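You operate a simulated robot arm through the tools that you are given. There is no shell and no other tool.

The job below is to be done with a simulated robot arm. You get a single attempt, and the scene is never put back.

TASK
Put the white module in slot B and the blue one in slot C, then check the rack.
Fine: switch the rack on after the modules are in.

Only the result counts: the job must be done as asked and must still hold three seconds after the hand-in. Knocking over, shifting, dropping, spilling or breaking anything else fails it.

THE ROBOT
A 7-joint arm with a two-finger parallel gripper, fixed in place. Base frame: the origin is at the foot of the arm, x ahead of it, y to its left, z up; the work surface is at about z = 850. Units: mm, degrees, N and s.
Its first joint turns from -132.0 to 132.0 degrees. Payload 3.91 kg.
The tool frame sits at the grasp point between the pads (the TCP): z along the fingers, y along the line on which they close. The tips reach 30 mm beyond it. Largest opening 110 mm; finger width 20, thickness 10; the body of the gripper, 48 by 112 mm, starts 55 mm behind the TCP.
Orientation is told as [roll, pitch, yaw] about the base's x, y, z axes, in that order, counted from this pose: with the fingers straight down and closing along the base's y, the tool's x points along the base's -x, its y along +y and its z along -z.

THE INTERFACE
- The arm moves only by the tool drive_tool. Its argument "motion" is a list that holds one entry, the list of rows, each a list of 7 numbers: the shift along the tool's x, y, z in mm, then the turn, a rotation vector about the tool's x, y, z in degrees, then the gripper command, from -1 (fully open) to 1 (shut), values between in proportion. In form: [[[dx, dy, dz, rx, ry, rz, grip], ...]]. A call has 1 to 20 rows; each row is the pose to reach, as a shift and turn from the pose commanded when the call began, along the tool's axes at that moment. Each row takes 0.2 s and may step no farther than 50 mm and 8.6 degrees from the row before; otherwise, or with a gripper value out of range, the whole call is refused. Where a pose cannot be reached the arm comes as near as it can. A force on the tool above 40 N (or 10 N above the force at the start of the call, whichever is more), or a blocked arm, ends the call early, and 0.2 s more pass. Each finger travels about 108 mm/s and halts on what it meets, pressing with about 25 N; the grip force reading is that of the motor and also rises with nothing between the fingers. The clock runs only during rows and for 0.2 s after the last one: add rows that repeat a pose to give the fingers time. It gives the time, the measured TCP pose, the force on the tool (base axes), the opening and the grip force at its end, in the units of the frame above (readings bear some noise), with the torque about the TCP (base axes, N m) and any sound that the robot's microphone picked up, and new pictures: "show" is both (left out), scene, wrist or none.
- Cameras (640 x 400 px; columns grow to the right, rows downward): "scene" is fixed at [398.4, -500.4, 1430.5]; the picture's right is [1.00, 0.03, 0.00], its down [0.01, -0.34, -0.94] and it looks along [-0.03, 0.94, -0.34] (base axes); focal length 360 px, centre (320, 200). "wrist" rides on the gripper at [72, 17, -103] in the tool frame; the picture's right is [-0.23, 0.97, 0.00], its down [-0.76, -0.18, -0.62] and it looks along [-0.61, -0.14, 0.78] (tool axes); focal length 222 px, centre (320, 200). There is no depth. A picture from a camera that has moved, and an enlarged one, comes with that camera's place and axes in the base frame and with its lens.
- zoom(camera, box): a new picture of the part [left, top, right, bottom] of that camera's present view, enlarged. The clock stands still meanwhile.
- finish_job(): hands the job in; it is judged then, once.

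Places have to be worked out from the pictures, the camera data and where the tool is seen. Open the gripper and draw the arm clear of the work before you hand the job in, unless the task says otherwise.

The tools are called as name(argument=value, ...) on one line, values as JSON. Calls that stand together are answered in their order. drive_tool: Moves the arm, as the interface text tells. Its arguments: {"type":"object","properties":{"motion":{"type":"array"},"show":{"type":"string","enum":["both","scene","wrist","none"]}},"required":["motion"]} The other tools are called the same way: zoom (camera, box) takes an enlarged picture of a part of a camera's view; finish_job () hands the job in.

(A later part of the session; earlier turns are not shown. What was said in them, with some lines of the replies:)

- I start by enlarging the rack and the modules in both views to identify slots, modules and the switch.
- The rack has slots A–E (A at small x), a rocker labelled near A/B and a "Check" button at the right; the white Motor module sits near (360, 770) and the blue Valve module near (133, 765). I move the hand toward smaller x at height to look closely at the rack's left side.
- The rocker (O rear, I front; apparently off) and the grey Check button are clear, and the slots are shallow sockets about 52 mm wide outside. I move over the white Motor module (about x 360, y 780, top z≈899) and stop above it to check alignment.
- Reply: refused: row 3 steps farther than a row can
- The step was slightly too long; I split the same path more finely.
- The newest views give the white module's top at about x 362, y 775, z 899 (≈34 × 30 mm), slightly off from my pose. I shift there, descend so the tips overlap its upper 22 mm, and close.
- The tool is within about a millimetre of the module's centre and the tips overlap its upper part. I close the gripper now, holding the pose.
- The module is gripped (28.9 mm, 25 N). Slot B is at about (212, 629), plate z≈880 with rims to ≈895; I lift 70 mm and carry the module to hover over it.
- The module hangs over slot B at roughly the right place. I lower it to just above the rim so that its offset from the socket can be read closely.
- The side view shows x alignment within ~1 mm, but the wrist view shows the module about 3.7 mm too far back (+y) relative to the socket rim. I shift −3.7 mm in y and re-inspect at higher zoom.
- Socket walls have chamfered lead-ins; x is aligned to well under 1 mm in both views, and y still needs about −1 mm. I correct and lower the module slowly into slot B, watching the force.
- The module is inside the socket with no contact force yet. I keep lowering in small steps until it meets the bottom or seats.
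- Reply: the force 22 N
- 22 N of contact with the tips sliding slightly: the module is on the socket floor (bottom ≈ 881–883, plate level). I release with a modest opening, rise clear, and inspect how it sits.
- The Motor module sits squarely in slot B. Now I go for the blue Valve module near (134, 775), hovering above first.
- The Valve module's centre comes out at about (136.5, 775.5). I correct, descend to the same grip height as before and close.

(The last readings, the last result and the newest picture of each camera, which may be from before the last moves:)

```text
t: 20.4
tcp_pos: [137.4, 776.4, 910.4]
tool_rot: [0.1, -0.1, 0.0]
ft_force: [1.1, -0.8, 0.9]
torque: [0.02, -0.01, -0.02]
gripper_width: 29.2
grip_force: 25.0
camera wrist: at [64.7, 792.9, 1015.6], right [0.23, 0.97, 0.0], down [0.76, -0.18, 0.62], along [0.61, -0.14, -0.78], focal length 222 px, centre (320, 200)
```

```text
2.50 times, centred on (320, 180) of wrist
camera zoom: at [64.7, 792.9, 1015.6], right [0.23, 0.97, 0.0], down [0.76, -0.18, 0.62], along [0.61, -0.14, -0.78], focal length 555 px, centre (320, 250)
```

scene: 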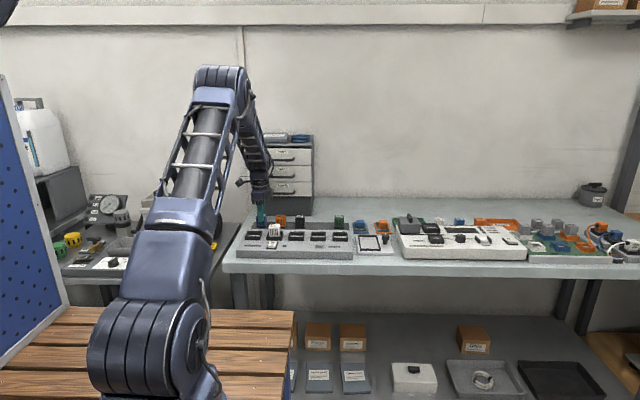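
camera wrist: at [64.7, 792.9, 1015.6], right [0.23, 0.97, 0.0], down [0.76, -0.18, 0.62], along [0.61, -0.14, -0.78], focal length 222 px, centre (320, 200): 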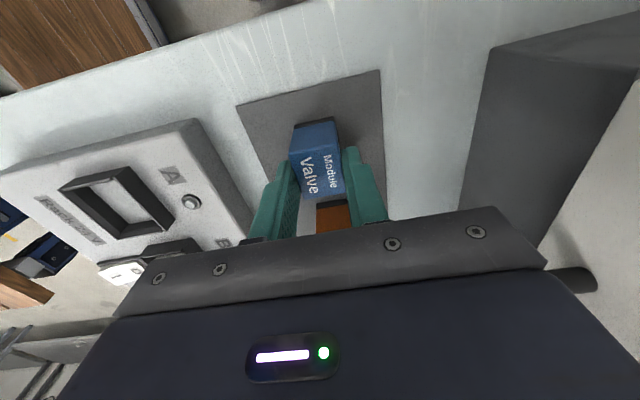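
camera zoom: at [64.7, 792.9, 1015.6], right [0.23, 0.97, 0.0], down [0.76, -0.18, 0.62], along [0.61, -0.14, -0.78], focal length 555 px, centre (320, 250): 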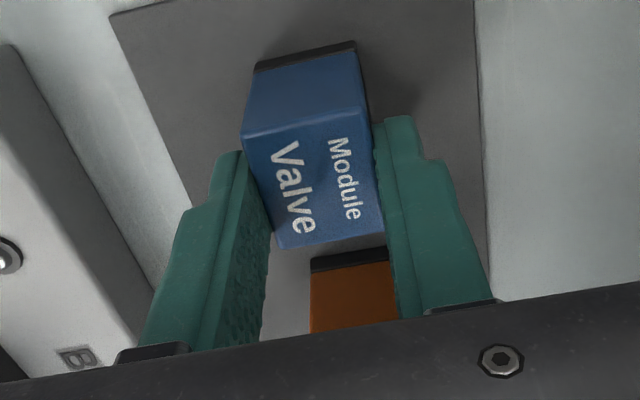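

The blue module is held (29.2 mm, 25 N), sitting in the hand almost exactly as the white one did. By the 75 mm pitch, slot C needs TCP ≈ (286.1, 624.6); I lift, carry it over, and pause just above the rim.

drive_tool(motion=[[[0, 0, -15, 0, 0, 0, 1], [0, 0, -45, 0, 0, 0, 1], [0, 0, -85, 0, 0, 0, 1], [-25, -25, -85, 0, 0, 0, 1], [-50, -50, -85, 0, 0, 0, 1], [-75, -76, -85, 0, 0, 0, 1], [-100, -101, -85, 0, 0, 0, 1], [-125, -126, -85, 0, 0, 0, 1], [-149.7, -152, -85, 0, 0, 0, 1], [-149.7, -152, -65, 0, 0, 0, 1], [-149.7, -152, -48, 0, 0, 0, 1], [-149.7, -152, -48, 0, 0, 0, 1], [-149.7, -152, -48, 0, 0, 0, 1]]])

zoom(camera="scene", box=[288, 222, 316, 243])

zoom(camera="wrist", box=[260, 80, 370, 150])

```text
t: 23.2
tcp_pos: [286.9, 623.0, 958.2]
tool_rot: [0.1, 0.0, 0.0]
ft_force: [1.3, -1.1, -0.7]
torque: [-0.01, 0.0, 0.01]
gripper_width: 29.3
grip_force: 24.8
camera wrist: at [214.5, 639.6, 1062.5], right [0.23, 0.97, 0.0], down [0.76, -0.18, 0.62], along [0.61, -0.14, -0.78], focal length 222 px, centre (320, 200)
```

scene: 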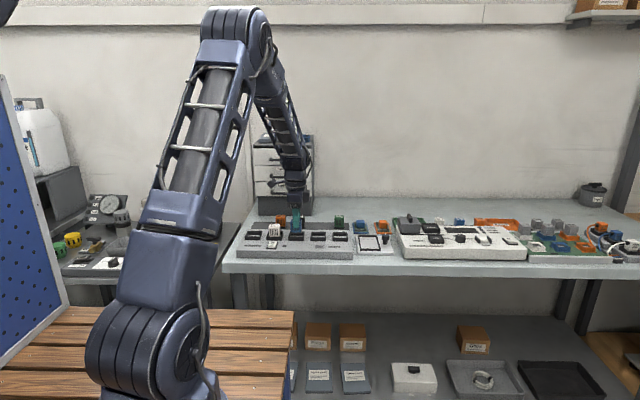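
wrist: 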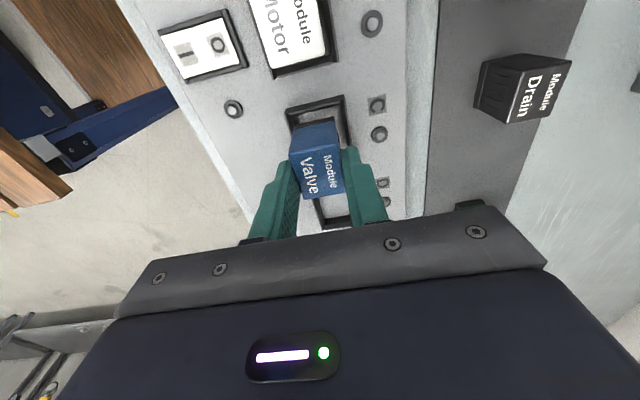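

```text
16.00 times, centred on (302, 232) of scene
camera zoom: at [398.4, -500.4, 1430.5], right [1.0, 0.03, 0.0], down [0.01, -0.34, -0.94], along [-0.03, 0.94, -0.34], focal length 5760 px, centre (608, -320)
```

zoom: 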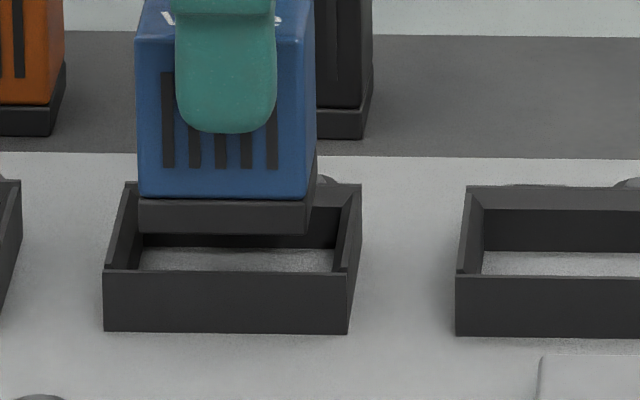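

```text
5.71 times, centred on (315, 115) of wrist
camera zoom: at [214.5, 639.6, 1062.5], right [0.23, 0.97, 0.0], down [0.76, -0.18, 0.62], along [0.61, -0.14, -0.78], focal length 1269 px, centre (349, 686)
```

zoom: 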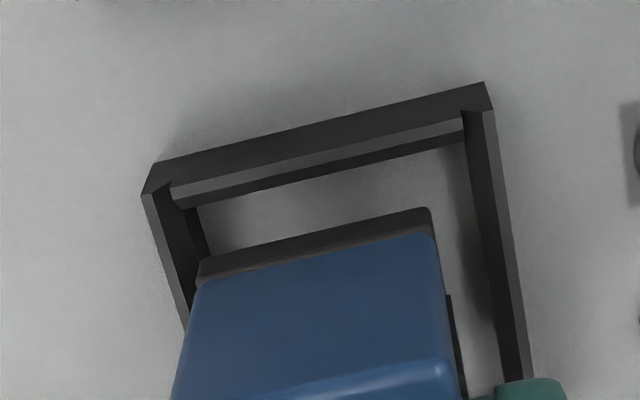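

The side view shows the blue module about 1.3 mm too far in −x and the wrist view about 1.6 mm too far in −y. I correct by (+1.1, +1.5) and lower it most of the way.

drive_tool(motion=[[[-1.1, 1.5, 0, 0, 0, 0, 1], [-1.1, 1.5, 3, 0, 0, 0, 1], [-1.1, 1.5, 6, 0, 0, 0, 1], [-1.1, 1.5, 9, 0, 0, 0, 1], [-1.1, 1.5, 12, 0, 0, 0, 1], [-1.1, 1.5, 14, 0, 0, 0, 1], [-1.1, 1.5, 16, 0, 0, 0, 1], [-1.1, 1.5, 17, 0, 0, 0, 1], [-1.1, 1.5, 17, 0, 0, 0, 1]]], show="wrist")

zoom(camera="scene", box=[288, 222, 316, 243])

zoom(camera="wrist", box=[260, 80, 370, 150])

```text
t: 25.2
tcp_pos: [287.3, 625.7, 941.9]
tool_rot: [0.0, -0.1, 0.0]
ft_force: [-0.8, -0.2, -0.5]
torque: [0.0, 0.02, 0.02]
gripper_width: 29.1
grip_force: 25.0
camera wrist: at [215.2, 642.1, 1045.3], right [0.23, 0.97, 0.0], down [0.76, -0.18, 0.62], along [0.61, -0.14, -0.78], focal length 222 px, centre (320, 200)
```

wrist: 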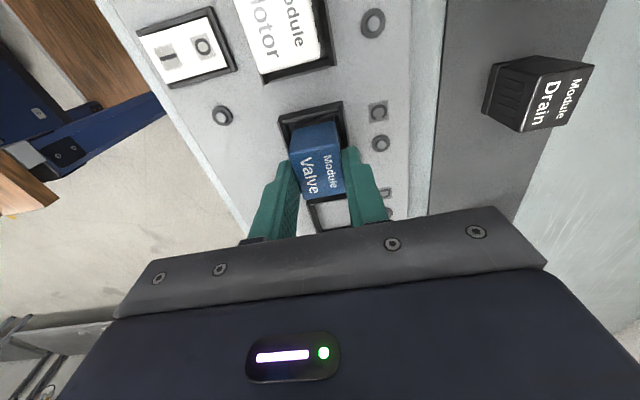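

```text
16.00 times, centred on (302, 232) of scene
camera zoom: at [398.4, -500.4, 1430.5], right [1.0, 0.03, 0.0], down [0.01, -0.34, -0.94], along [-0.03, 0.94, -0.34], focal length 5760 px, centre (608, -320)
```

zoom: 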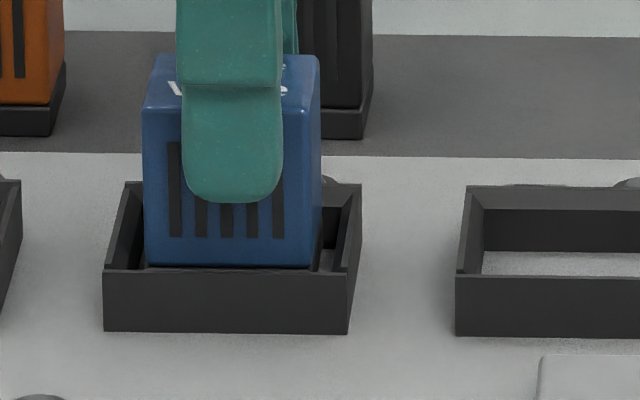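

```text
5.71 times, centred on (315, 115) of wrist
camera zoom: at [215.2, 642.1, 1045.3], right [0.23, 0.97, 0.0], down [0.76, -0.18, 0.62], along [0.61, -0.14, -0.78], focal length 1269 px, centre (349, 686)
```

zoom: 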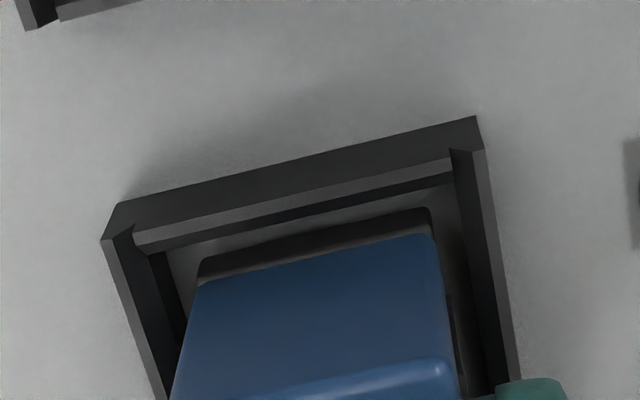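

The blue module is inside the socket walls without contact force. I lower it the last millimetres until it rests on the floor.

drive_tool(motion=[[[0, 0, 1, 0, 0, 0, 1], [0, 0, 2, 0, 0, 0, 1], [0, 0, 3, 0, 0, 0, 1], [0, 0, 4, 0, 0, 0, 1], [0, 0, 5, 0, 0, 0, 1], [0, 0, 5, 0, 0, 0, 1]]], show="none")

zoom(camera="scene", box=[288, 222, 316, 243])

```text
t: 26.6
tcp_pos: [287.2, 627.1, 936.3]
tool_rot: [0.1, 0.0, 0.0]
ft_force: [3.1, -3.7, 22.3]
torque: [-0.15, -0.09, 0.02]
gripper_width: 29.2
grip_force: 25.2
```

```text
16.00 times, centred on (302, 232) of scene
camera zoom: at [398.4, -500.4, 1430.5], right [1.0, 0.03, 0.0], down [0.01, -0.34, -0.94], along [-0.03, 0.94, -0.34], focal length 5760 px, centre (608, -320)
```

zoom: 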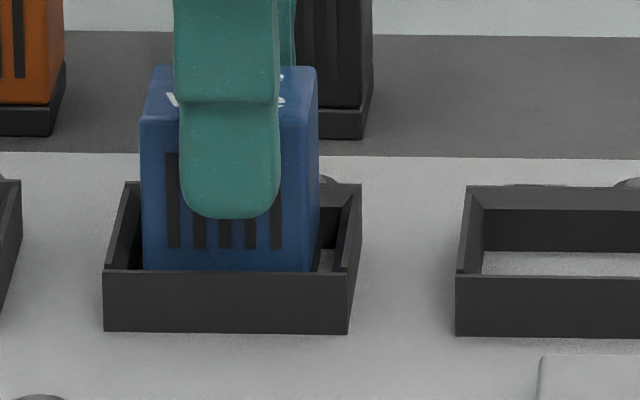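

Again 22 N on the socket floor, same depth relation as the white one. I release gently and rise, then inspect both modules.

drive_tool(motion=[[[0, 0, 2, 0, 0, 0, 0.3], [0, 0, 2, 0, 0, 0, 0.0], [0, 0, 2, 0, 0, 0, -0.1], [0, 0, 2, 0, 0, 0, -0.1], [0, 0, -20, 0, 0, 0, -0.1], [0, 0, -50, 0, 0, 0, -0.1], [0, 0, -90, 0, 0, 0, -0.3], [0, 0, -90, 0, 0, 0, -0.3]]])

zoom(camera="scene", box=[256, 210, 326, 250])

zoom(camera="wrist", box=[220, 20, 400, 220])

```text
t: 28.4
tcp_pos: [287.9, 625.6, 1025.0]
tool_rot: [0.0, 0.0, 0.1]
ft_force: [0.5, -0.3, -0.5]
torque: [0.03, -0.04, 0.03]
gripper_width: 71.3
grip_force: 0.0
camera wrist: at [216.2, 642.2, 1131.0], right [0.23, 0.97, 0.0], down [0.76, -0.18, 0.62], along [0.61, -0.14, -0.78], focal length 222 px, centre (320, 200)
```

scene: 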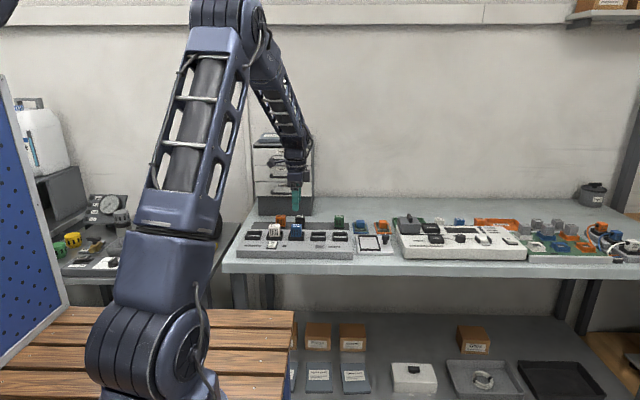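
wrist: 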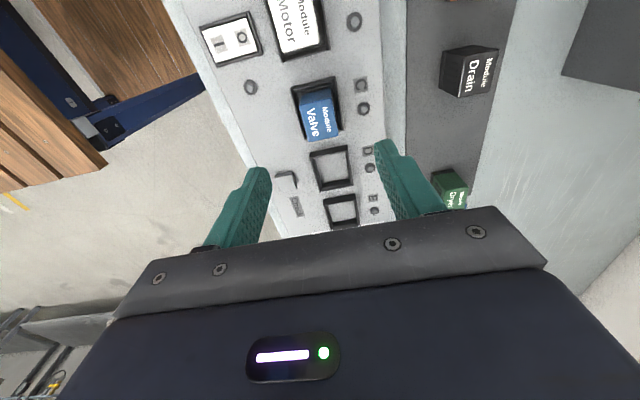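

```text
9.14 times, centred on (291, 230) of scene
camera zoom: at [398.4, -500.4, 1430.5], right [1.0, 0.03, 0.0], down [0.01, -0.34, -0.94], along [-0.03, 0.94, -0.34], focal length 3292 px, centre (585, -74)
```

zoom: 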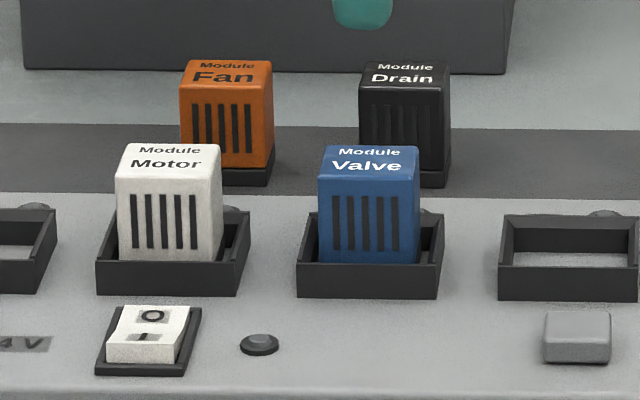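

```text
2.00 times, centred on (310, 120) of wrist
camera zoom: at [216.2, 642.2, 1131.0], right [0.23, 0.97, 0.0], down [0.76, -0.18, 0.62], along [0.61, -0.14, -0.78], focal length 444 px, centre (340, 360)
```

zoom: 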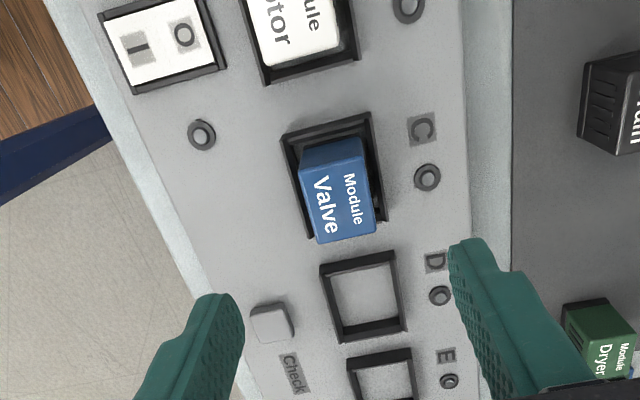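

Both modules are in place: Motor in B, Valve in C. The rocker frame spans about x 195–224, y 538–587, with the raised "I" half at the front, so I close the fingers and hover over the I end at (209.5, 552).

drive_tool(motion=[[[13, -12, 0, 0, 0, 0, 0.3], [26, -25, 0, 0, 0, 0, 1], [39, -37, 0, 0, 0, 0, 1], [52, -50, 0, 0, 0, 0, 1], [65, -62, 0, 0, 0, 0, 1], [77.7, -74.1, 0, 0, 0, 0, 1], [77.7, -74.1, 30, 0, 0, 0, 1], [77.7, -74.1, 60, 0, 0, 0, 1], [77.7, -74.1, 80, 0, 0, 0, 1], [77.7, -74.1, 80, 0, 0, 0, 1]]])

zoom(camera="scene", box=[250, 210, 310, 260])

zoom(camera="wrist", box=[230, 60, 430, 220])

```text
t: 30.6
tcp_pos: [207.3, 551.7, 945.4]
tool_rot: [0.0, 0.1, 0.0]
ft_force: [-0.5, 0.4, -0.2]
torque: [0.0, 0.01, 0.02]
gripper_width: 0.2
grip_force: 24.7
camera wrist: at [135.8, 567.6, 1049.7], right [0.23, 0.97, 0.0], down [0.76, -0.18, 0.62], along [0.61, -0.14, -0.78], focal length 222 px, centre (320, 200)
```

scene: 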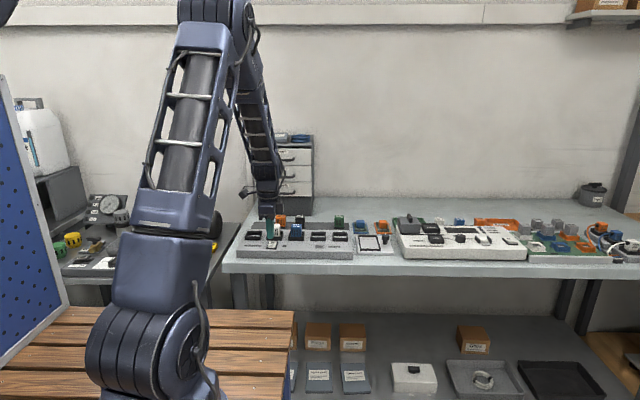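
wrist: 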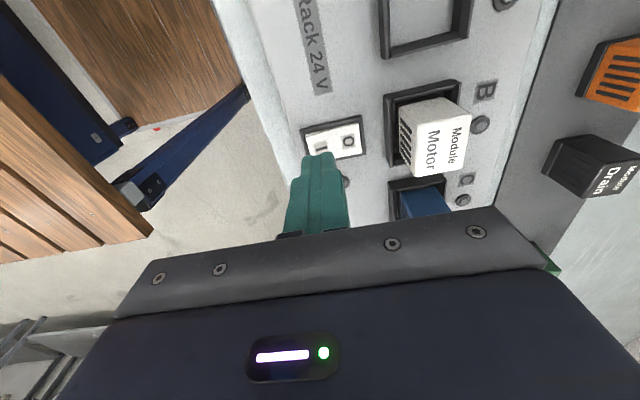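

```text
8.00 times, centred on (280, 235) of scene
camera zoom: at [398.4, -500.4, 1430.5], right [1.0, 0.03, 0.0], down [0.01, -0.34, -0.94], along [-0.03, 0.94, -0.34], focal length 2880 px, centre (640, -80)
```

zoom: 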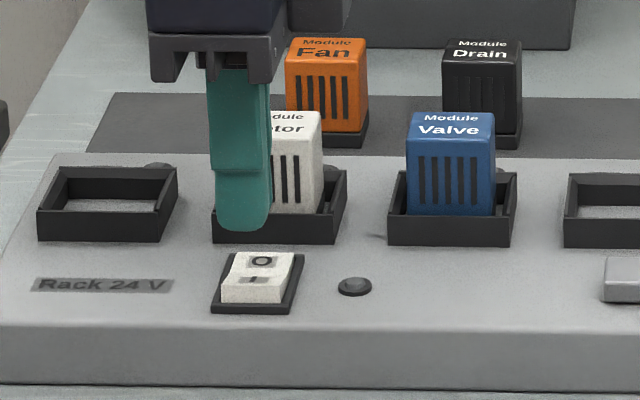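

```text
2.50 times, centred on (330, 140) of wrist
camera zoom: at [135.8, 567.6, 1049.7], right [0.23, 0.97, 0.0], down [0.76, -0.18, 0.62], along [0.61, -0.14, -0.78], focal length 555 px, centre (295, 350)
```

zoom: 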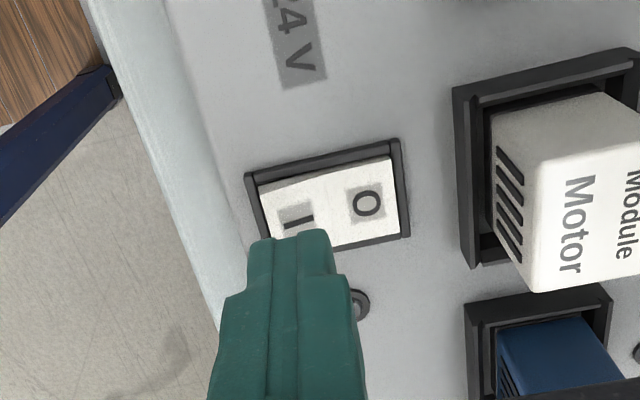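

The closed tips are above the I half, about 2–3 mm too far −x of the rocker's centreline. I correct and press down slowly, watching force and listening for a click.

drive_tool(motion=[[[-2, -1, 0, 0, 0, 0, 1], [-2, -1, 8, 0, 0, 0, 1], [-2, -1, 15, 0, 0, 0, 1], [-2, -1, 18, 0, 0, 0, 1], [-2, -1, 20, 0, 0, 0, 1], [-2, -1, 21, 0, 0, 0, 1], [-2, -1, 22, 0, 0, 0, 1], [-2, -1, 23, 0, 0, 0, 1], [-2, -1, 24, 0, 0, 0, 1], [-2, -1, 25, 0, 0, 0, 1], [-2, -1, 26, 0, 0, 0, 1], [-2, -1, 27, 0, 0, 0, 1]]])

zoom(camera="scene", box=[250, 220, 290, 250])

zoom(camera="wrist", box=[230, 60, 430, 220])

```text
t: 33.2
tcp_pos: [209.8, 550.9, 919.5]
tool_rot: [0.1, 0.0, -0.1]
ft_force: [1.0, -0.3, 2.2]
torque: [-0.03, -0.01, 0.01]
gripper_width: 0.1
grip_force: 24.7
camera wrist: at [139.1, 567.2, 1023.9], right [0.23, 0.97, 0.0], down [0.76, -0.18, 0.62], along [0.61, -0.14, -0.78], focal length 222 px, centre (320, 200)
```

scene: 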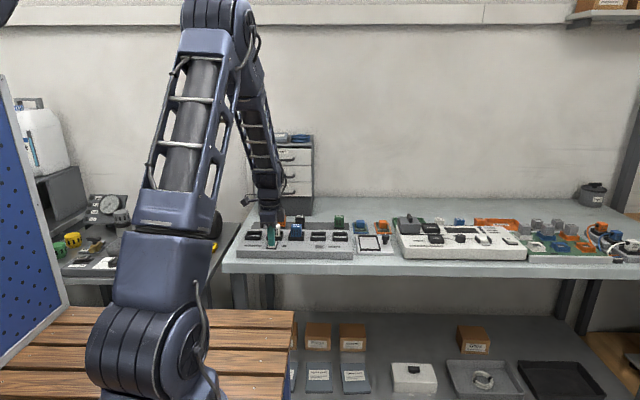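
wrist: 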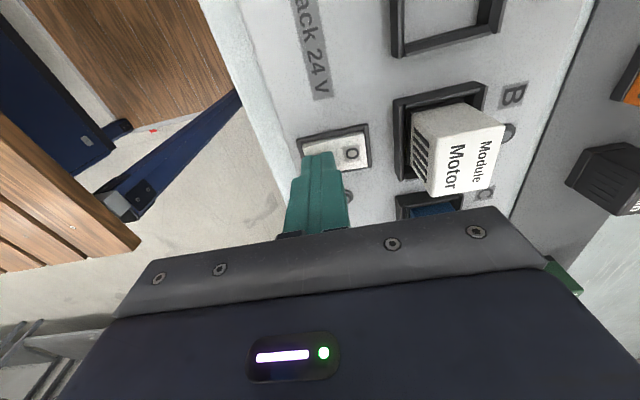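

```text
13.33 times, centred on (270, 235) of scene
camera zoom: at [398.4, -500.4, 1430.5], right [1.0, 0.03, 0.0], down [0.01, -0.34, -0.94], along [-0.03, 0.94, -0.34], focal length 4800 px, centre (987, -267)
```

zoom: 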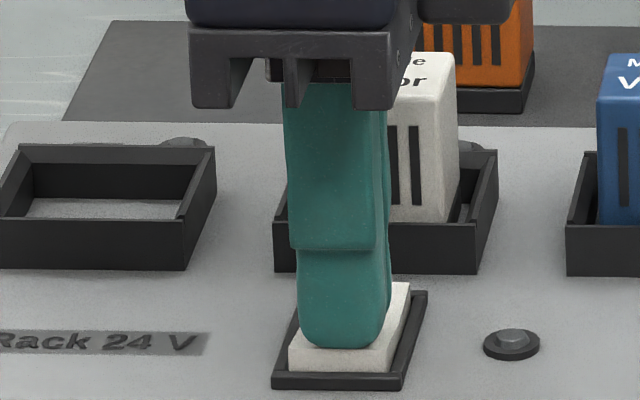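

```text
2.50 times, centred on (330, 140) of wrist
camera zoom: at [139.1, 567.2, 1023.9], right [0.23, 0.97, 0.0], down [0.76, -0.18, 0.62], along [0.61, -0.14, -0.78], focal length 555 px, centre (295, 350)
```

zoom: 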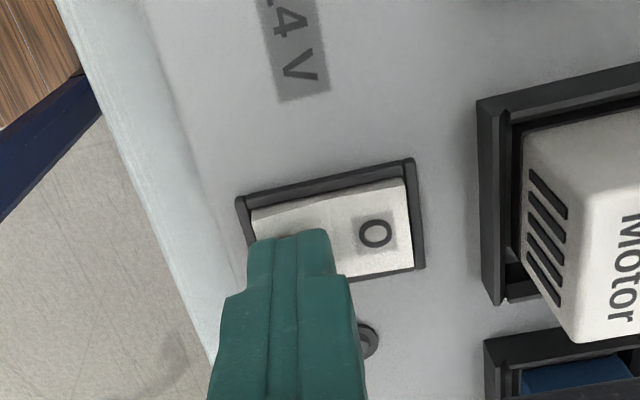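

The tips have just touched the rocker (2 N at tip z≈889.5). I continue pressing in 1 mm steps.

drive_tool(motion=[[[0, 0, 1, 0, 0, 0, 1], [0, 0, 2, 0, 0, 0, 1], [0, 0, 3, 0, 0, 0, 1], [0, 0, 4, 0, 0, 0, 1], [0, 0, 5, 0, 0, 0, 1], [0, 0, 5, 0, 0, 0, 1]]])

zoom(camera="scene", box=[250, 220, 290, 250])

zoom(camera="wrist", box=[230, 60, 430, 220])

```text
t: 34.2
tcp_pos: [211.3, 550.6, 918.3]
tool_rot: [0.1, 0.0, 0.0]
ft_force: [-2.0, -10.9, 14.3]
torque: [-0.16, 0.1, 0.03]
gripper_width: 0.0
grip_force: 25.0
stopped in row 4: the force on the tool passed its limit at 44 N (the readings are from after the stop); the commanded pose is now the measured one
camera wrist: at [138.8, 566.6, 1022.7], right [0.23, 0.97, 0.0], down [0.76, -0.18, 0.62], along [0.61, -0.14, -0.78], focal length 222 px, centre (320, 200)
```

scene: 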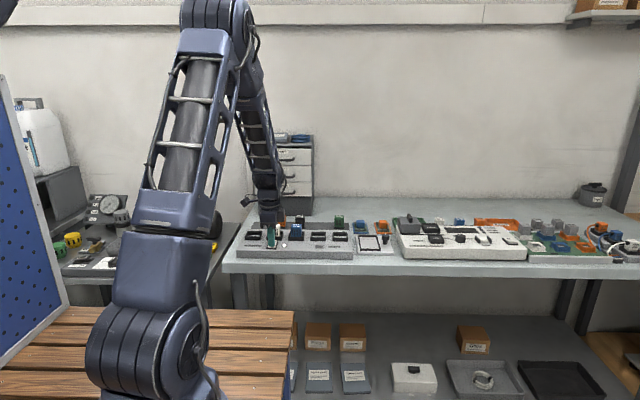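
wrist: 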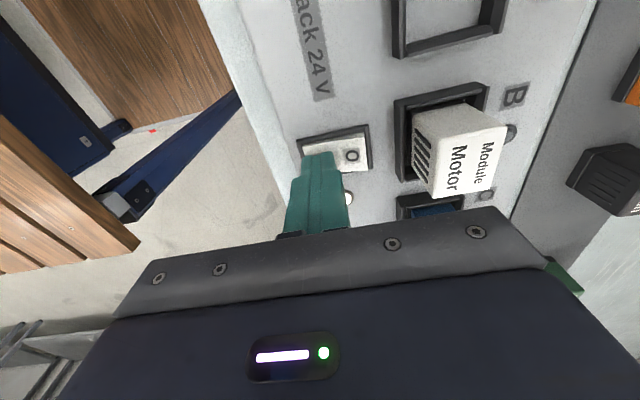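

```text
13.33 times, centred on (270, 235) of scene
camera zoom: at [398.4, -500.4, 1430.5], right [1.0, 0.03, 0.0], down [0.01, -0.34, -0.94], along [-0.03, 0.94, -0.34], focal length 4800 px, centre (987, -267)
```

zoom: 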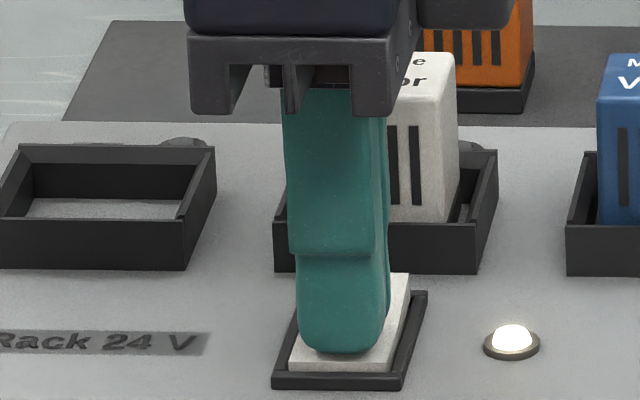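

```text
2.50 times, centred on (330, 140) of wrist
camera zoom: at [138.8, 566.6, 1022.7], right [0.23, 0.97, 0.0], down [0.76, -0.18, 0.62], along [0.61, -0.14, -0.78], focal length 555 px, centre (295, 350)
```

zoom: 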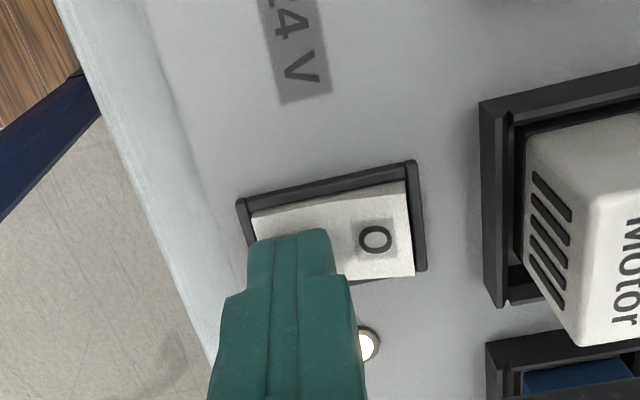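

The power lamp beside the rocker is now lit. I lift straight off and check that the rocker stays on.

drive_tool(motion=[[[0, 0, -5, 0, 0, 0, 1], [0, 0, -15, 0, 0, 0, 1], [0, 0, -40, 0, 0, 0, 1], [0, 0, -80, 0, 0, 0, 1], [0, 0, -80, 0, 0, 0, 1]]])

zoom(camera="scene", box=[230, 205, 380, 265])

zoom(camera="scene", box=[255, 225, 325, 255])

zoom(camera="wrist", box=[240, 20, 520, 220])

```text
t: 35.4
tcp_pos: [211.5, 549.8, 998.0]
tool_rot: [0.1, 0.0, 0.1]
ft_force: [-0.3, 0.8, 0.5]
torque: [-0.01, -0.01, -0.01]
gripper_width: 0.0
grip_force: 25.3
camera wrist: at [139.1, 566.8, 1102.4], right [0.23, 0.97, 0.0], down [0.76, -0.18, 0.62], along [0.61, -0.14, -0.78], focal length 222 px, centre (320, 200)
```

scene: 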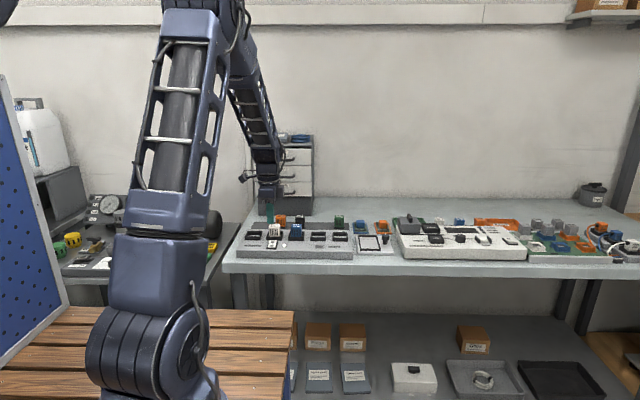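
wrist: 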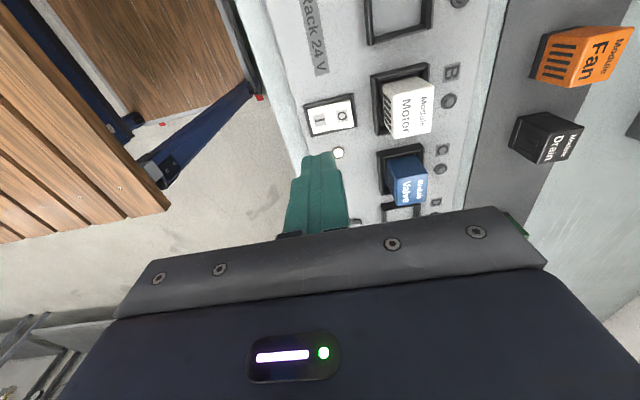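

```text
4.27 times, centred on (305, 235) of scene
camera zoom: at [398.4, -500.4, 1430.5], right [1.0, 0.03, 0.0], down [0.01, -0.34, -0.94], along [-0.03, 0.94, -0.34], focal length 1536 px, centre (384, 51)
```

zoom: 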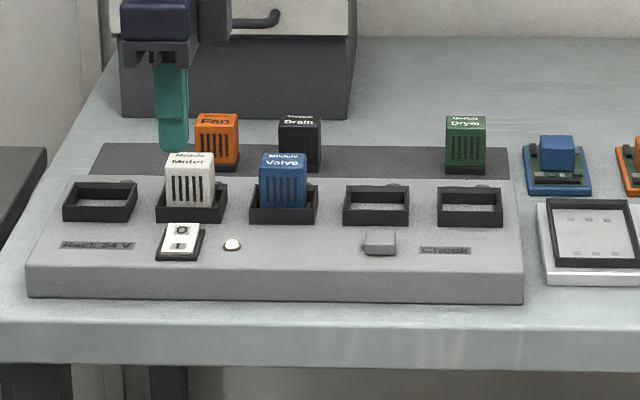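

```text
9.14 times, centred on (290, 240) of scene
camera zoom: at [398.4, -500.4, 1430.5], right [1.0, 0.03, 0.0], down [0.01, -0.34, -0.94], along [-0.03, 0.94, -0.34], focal length 3292 px, centre (594, -166)
```

zoom: 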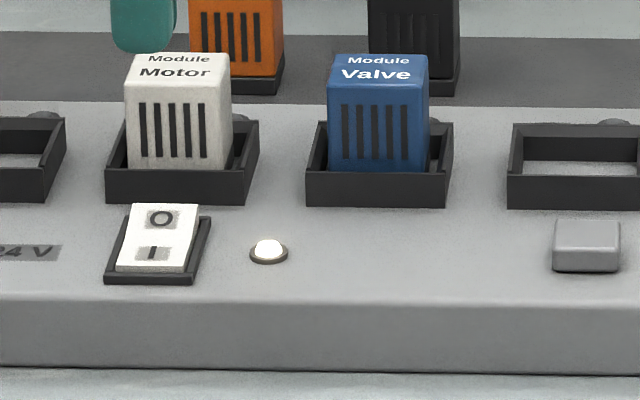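

```text
2.00 times, centred on (380, 120) of wrist
camera zoom: at [139.1, 566.8, 1102.4], right [0.23, 0.97, 0.0], down [0.76, -0.18, 0.62], along [0.61, -0.14, -0.78], focal length 444 px, centre (200, 360)
```

zoom: 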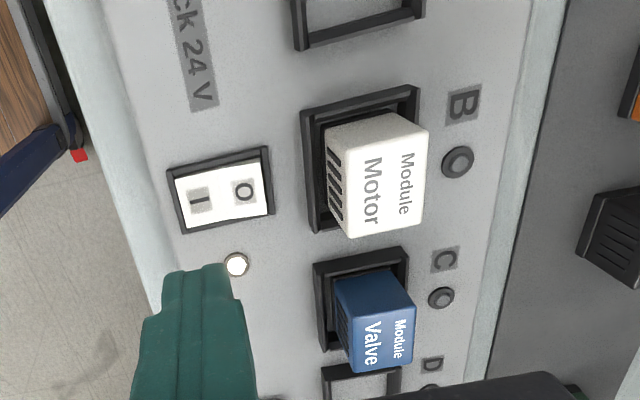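

Power lamp stays lit, rocker is on I, and both modules are undisturbed. The Check button is at about (365.5, 562), top z≈891; I move over it with the fingers closed and stop just above.

drive_tool(motion=[[[-35, 3, 0, 0, 0, 0, 1], [-70, 6, 0, 0, 0, 0, 1], [-105, 9, 0, 0, 0, 0, 1], [-140, 11, 0, 0, 0, 0, 1], [-154, 11.4, 10, 0, 0, 0, 1], [-154, 11.4, 35, 0, 0, 0, 1], [-154, 11.4, 55, 0, 0, 0, 1], [-154, 11.4, 65, 0, 0, 0, 1], [-154, 11.4, 65, 0, 0, 0, 1]]])

zoom(camera="scene", box=[290, 220, 350, 260])

zoom(camera="wrist", box=[230, 60, 430, 220])

```text
t: 37.4
tcp_pos: [363.9, 562.6, 932.8]
tool_rot: [0.2, 0.0, -0.2]
ft_force: [-0.5, 0.3, 0.9]
torque: [0.0, -0.01, 0.0]
gripper_width: 0.1
grip_force: 25.6
camera wrist: at [292.4, 579.3, 1037.6], right [0.23, 0.97, 0.0], down [0.76, -0.18, 0.62], along [0.61, -0.14, -0.78], focal length 222 px, centre (320, 200)
```

scene: 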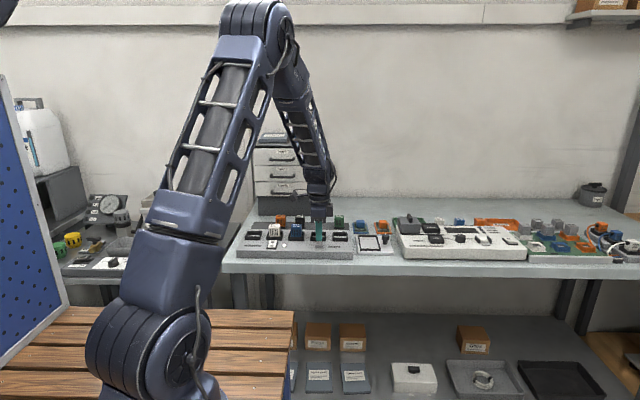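
wrist: 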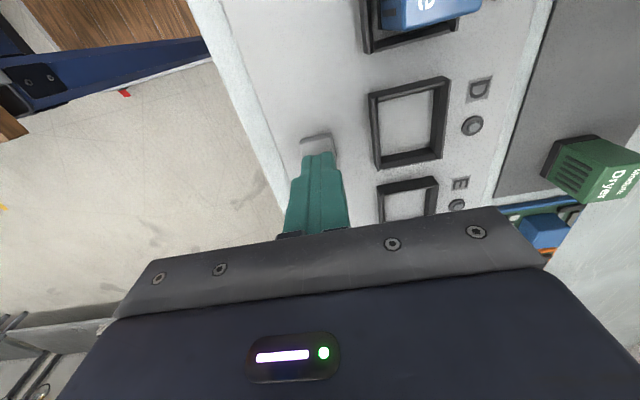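

```text
10.00 times, centred on (320, 240) of scene
camera zoom: at [398.4, -500.4, 1430.5], right [1.0, 0.03, 0.0], down [0.01, -0.34, -0.94], along [-0.03, 0.94, -0.34], focal length 3600 px, centre (320, -200)
```

zoom: 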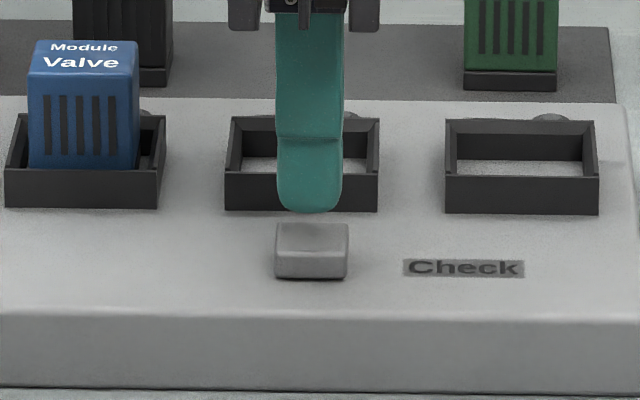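

```text
2.50 times, centred on (330, 140) of wrist
camera zoom: at [292.4, 579.3, 1037.6], right [0.23, 0.97, 0.0], down [0.76, -0.18, 0.62], along [0.61, -0.14, -0.78], focal length 555 px, centre (295, 350)
```

zoom: 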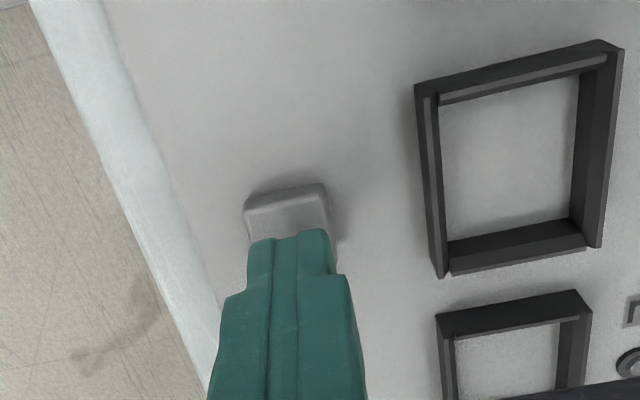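

The tips are centred on the Check button. I press down in small steps; the force limit will stop it at the bottom.

drive_tool(motion=[[[0, 0, 5, 0, 0, 0, 1], [0, 0, 9, 0, 0, 0, 1], [0, 0, 11, 0, 0, 0, 1], [0, 0, 12, 0, 0, 0, 1], [0, 0, 13, 0, 0, 0, 1], [0, 0, 14, 0, 0, 0, 1], [0, 0, 15, 0, 0, 0, 1], [0, 0, 16, 0, 0, 0, 1], [0, 0, 17, 0, 0, 0, 1]]])

zoom(camera="scene", box=[230, 205, 380, 265])

zoom(camera="scene", box=[290, 220, 350, 260])

```text
t: 39.4
tcp_pos: [367.0, 562.6, 916.0]
tool_rot: [0.1, -0.1, -0.1]
ft_force: [-2.0, -0.3, 3.4]
torque: [-0.05, 0.08, 0.02]
gripper_width: 0.0
grip_force: 24.5
heard: click
camera wrist: at [293.1, 579.0, 1020.5], right [0.23, 0.97, 0.0], down [0.76, -0.18, 0.62], along [0.61, -0.14, -0.78], focal length 222 px, centre (320, 200)
```

scene: 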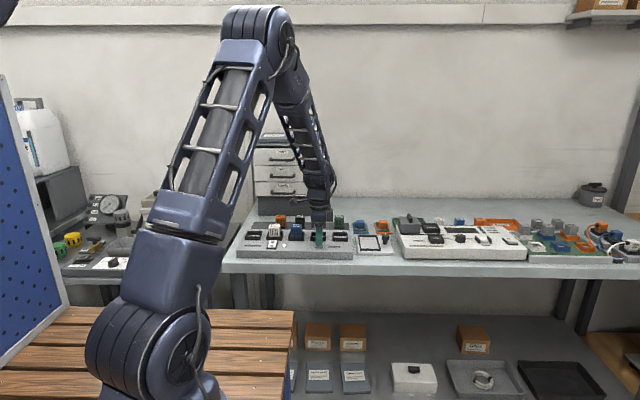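
wrist: 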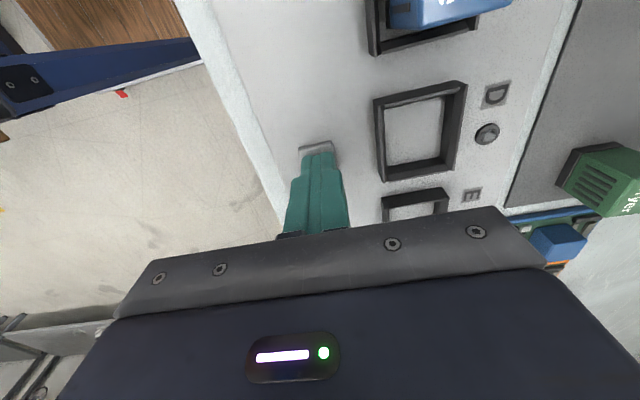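

```text
4.27 times, centred on (305, 235) of scene
camera zoom: at [398.4, -500.4, 1430.5], right [1.0, 0.03, 0.0], down [0.01, -0.34, -0.94], along [-0.03, 0.94, -0.34], focal length 1536 px, centre (384, 51)
```

zoom: 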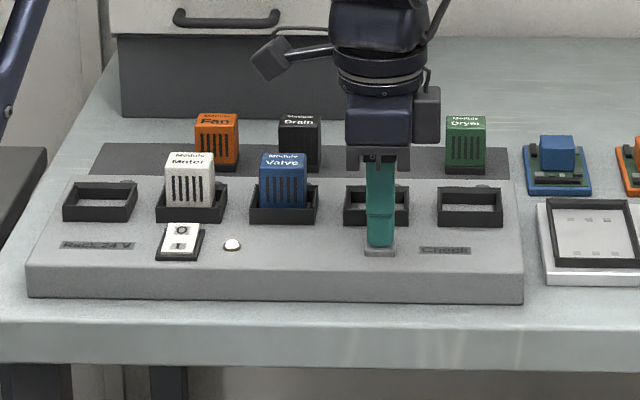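

```text
10.00 times, centred on (320, 240) of scene
camera zoom: at [398.4, -500.4, 1430.5], right [1.0, 0.03, 0.0], down [0.01, -0.34, -0.94], along [-0.03, 0.94, -0.34], focal length 3600 px, centre (320, -200)
```

zoom: 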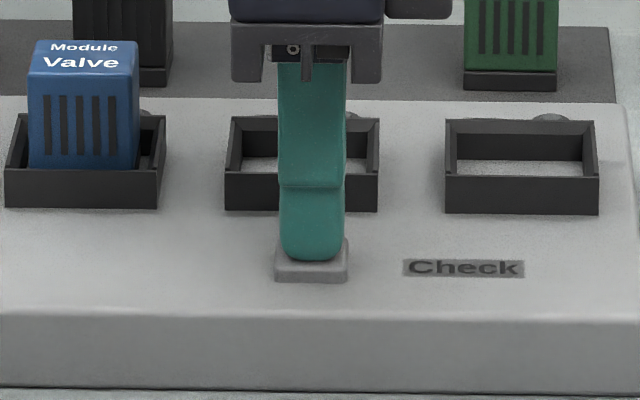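

A click was heard as the Check button went down. I lift off and swing back over the rack's left side at height to see the slot lamps.

drive_tool(motion=[[[0, 0, -6, 0, 0, 0, 1], [0, 0, -30, 0, 0, 0, 1], [0, 0, -70, 0, 0, 0, 1], [10, 5, -110, 0, 0, 0, 1], [45, 10, -130, 0, 0, 0, 1], [85, 15, -140, 0, 0, 0, 1], [125, 20, -150, 0, 0, 0, 1], [165, 25, -160, 0, 0, 0, 1], [190, 30, -160, 0, 0, 0, 1], [190, 30, -160, 0, 0, 0, 1]]])

zoom(camera="wrist", box=[240, 20, 440, 220])

zoom(camera="scene", box=[230, 205, 380, 265])

```text
t: 41.6
tcp_pos: [173.5, 592.3, 1074.4]
tool_rot: [0.1, 0.0, 0.0]
ft_force: [0.8, 1.5, -0.4]
torque: [0.01, 0.0, 0.01]
gripper_width: 0.1
grip_force: 25.0
camera wrist: at [101.4, 608.5, 1180.0], right [0.23, 0.97, 0.0], down [0.76, -0.18, 0.62], along [0.61, -0.14, -0.78], focal length 222 px, centre (320, 200)
```

scene: 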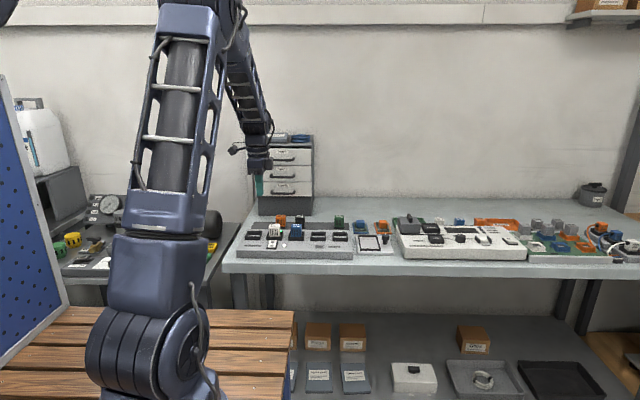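
wrist: 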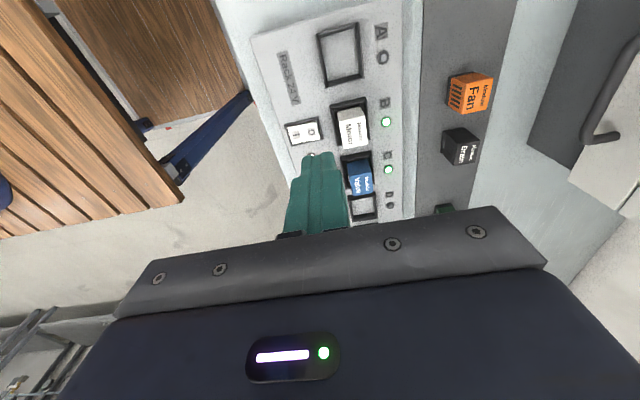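

```text
2.00 times, centred on (340, 120) of wrist
camera zoom: at [101.4, 608.5, 1180.0], right [0.23, 0.97, 0.0], down [0.76, -0.18, 0.62], along [0.61, -0.14, -0.78], focal length 444 px, centre (280, 360)
```

zoom: 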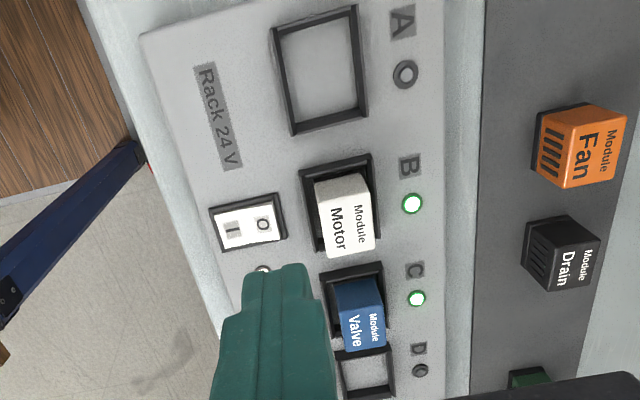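

```text
4.27 times, centred on (305, 235) of scene
camera zoom: at [398.4, -500.4, 1430.5], right [1.0, 0.03, 0.0], down [0.01, -0.34, -0.94], along [-0.03, 0.94, -0.34], focal length 1536 px, centre (384, 51)
```

zoom: 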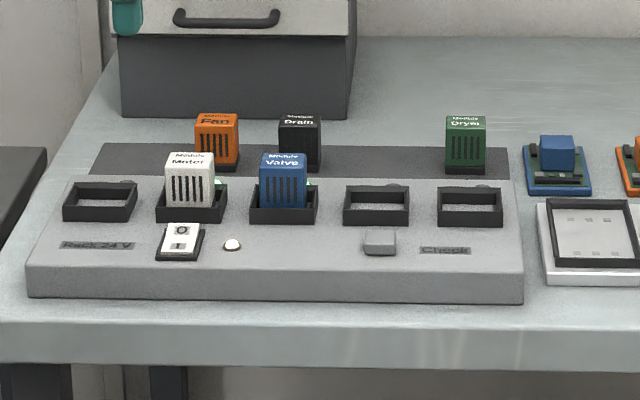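

The check succeeded: lamps B and C are green, power lamp lit, modules seated. I open the gripper and raise the arm clear before handing in.

drive_tool(motion=[[[0, 0, -30, 0, 0, 0, 0.3], [0, 0, -70, 0, 0, 0, -0.3], [0, 0, -110, 0, 0, 0, -1], [0, 0, -110, 0, 0, 0, -1], [0, 0, -110, 0, 0, 0, -1]]])

zoom(camera="wrist", box=[240, 20, 440, 220])

```text
t: 42.8
tcp_pos: [174.4, 590.9, 1186.6]
tool_rot: [0.1, 0.0, 0.0]
ft_force: [-0.8, -0.2, 0.9]
torque: [-0.01, 0.02, 0.02]
gripper_width: 109.7
grip_force: 0.0
camera wrist: at [102.4, 607.6, 1291.2], right [0.23, 0.97, 0.0], down [0.76, -0.18, 0.62], along [0.61, -0.14, -0.78], focal length 222 px, centre (320, 200)
```

scene: 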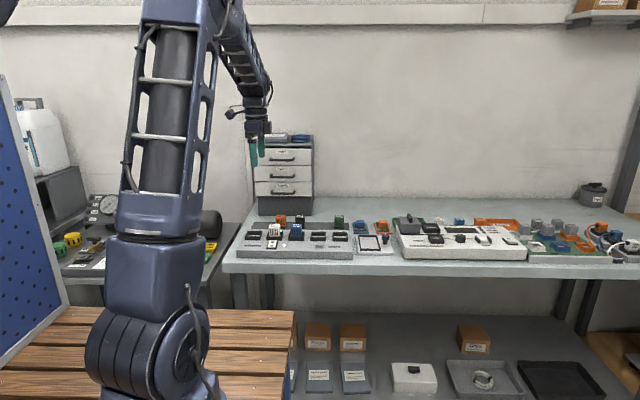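
wrist: 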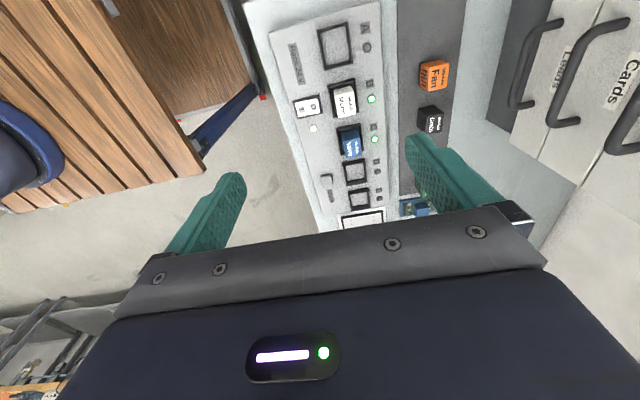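

```text
2.00 times, centred on (340, 120) of wrist
camera zoom: at [102.4, 607.6, 1291.2], right [0.23, 0.97, 0.0], down [0.76, -0.18, 0.62], along [0.61, -0.14, -0.78], focal length 444 px, centre (280, 360)
```

zoom: 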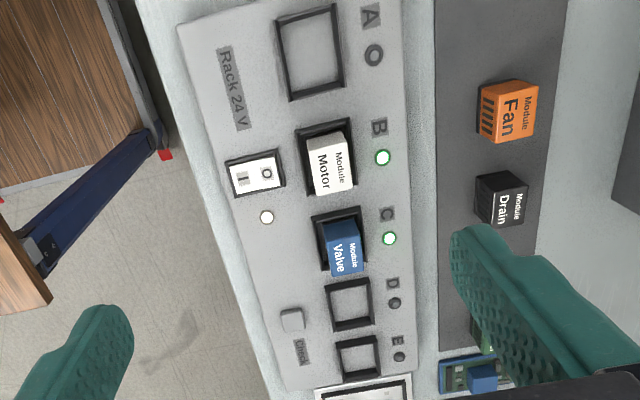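

The gripper is open and the arm is clear. Lamps B and C are green, the power lamp is on, and nothing else has moved, so I hand the job in.

finish_job()

```text
The job is handed in.
```

The white Motor module is in slot B and the blue Valve module is in slot C. I switched the rack on only after both were in, then pressed Check.

- **Power:** the rocker is on I and its lamp stayed lit.
- **Check result:** the button clicked, and the lamps for slots B and C turned green. The A, D and E lamps are dark, and those slots are empty.
- **Hand-in:** the gripper was open and the arm raised clear. The last pictures showed nothing else moved or knocked over.
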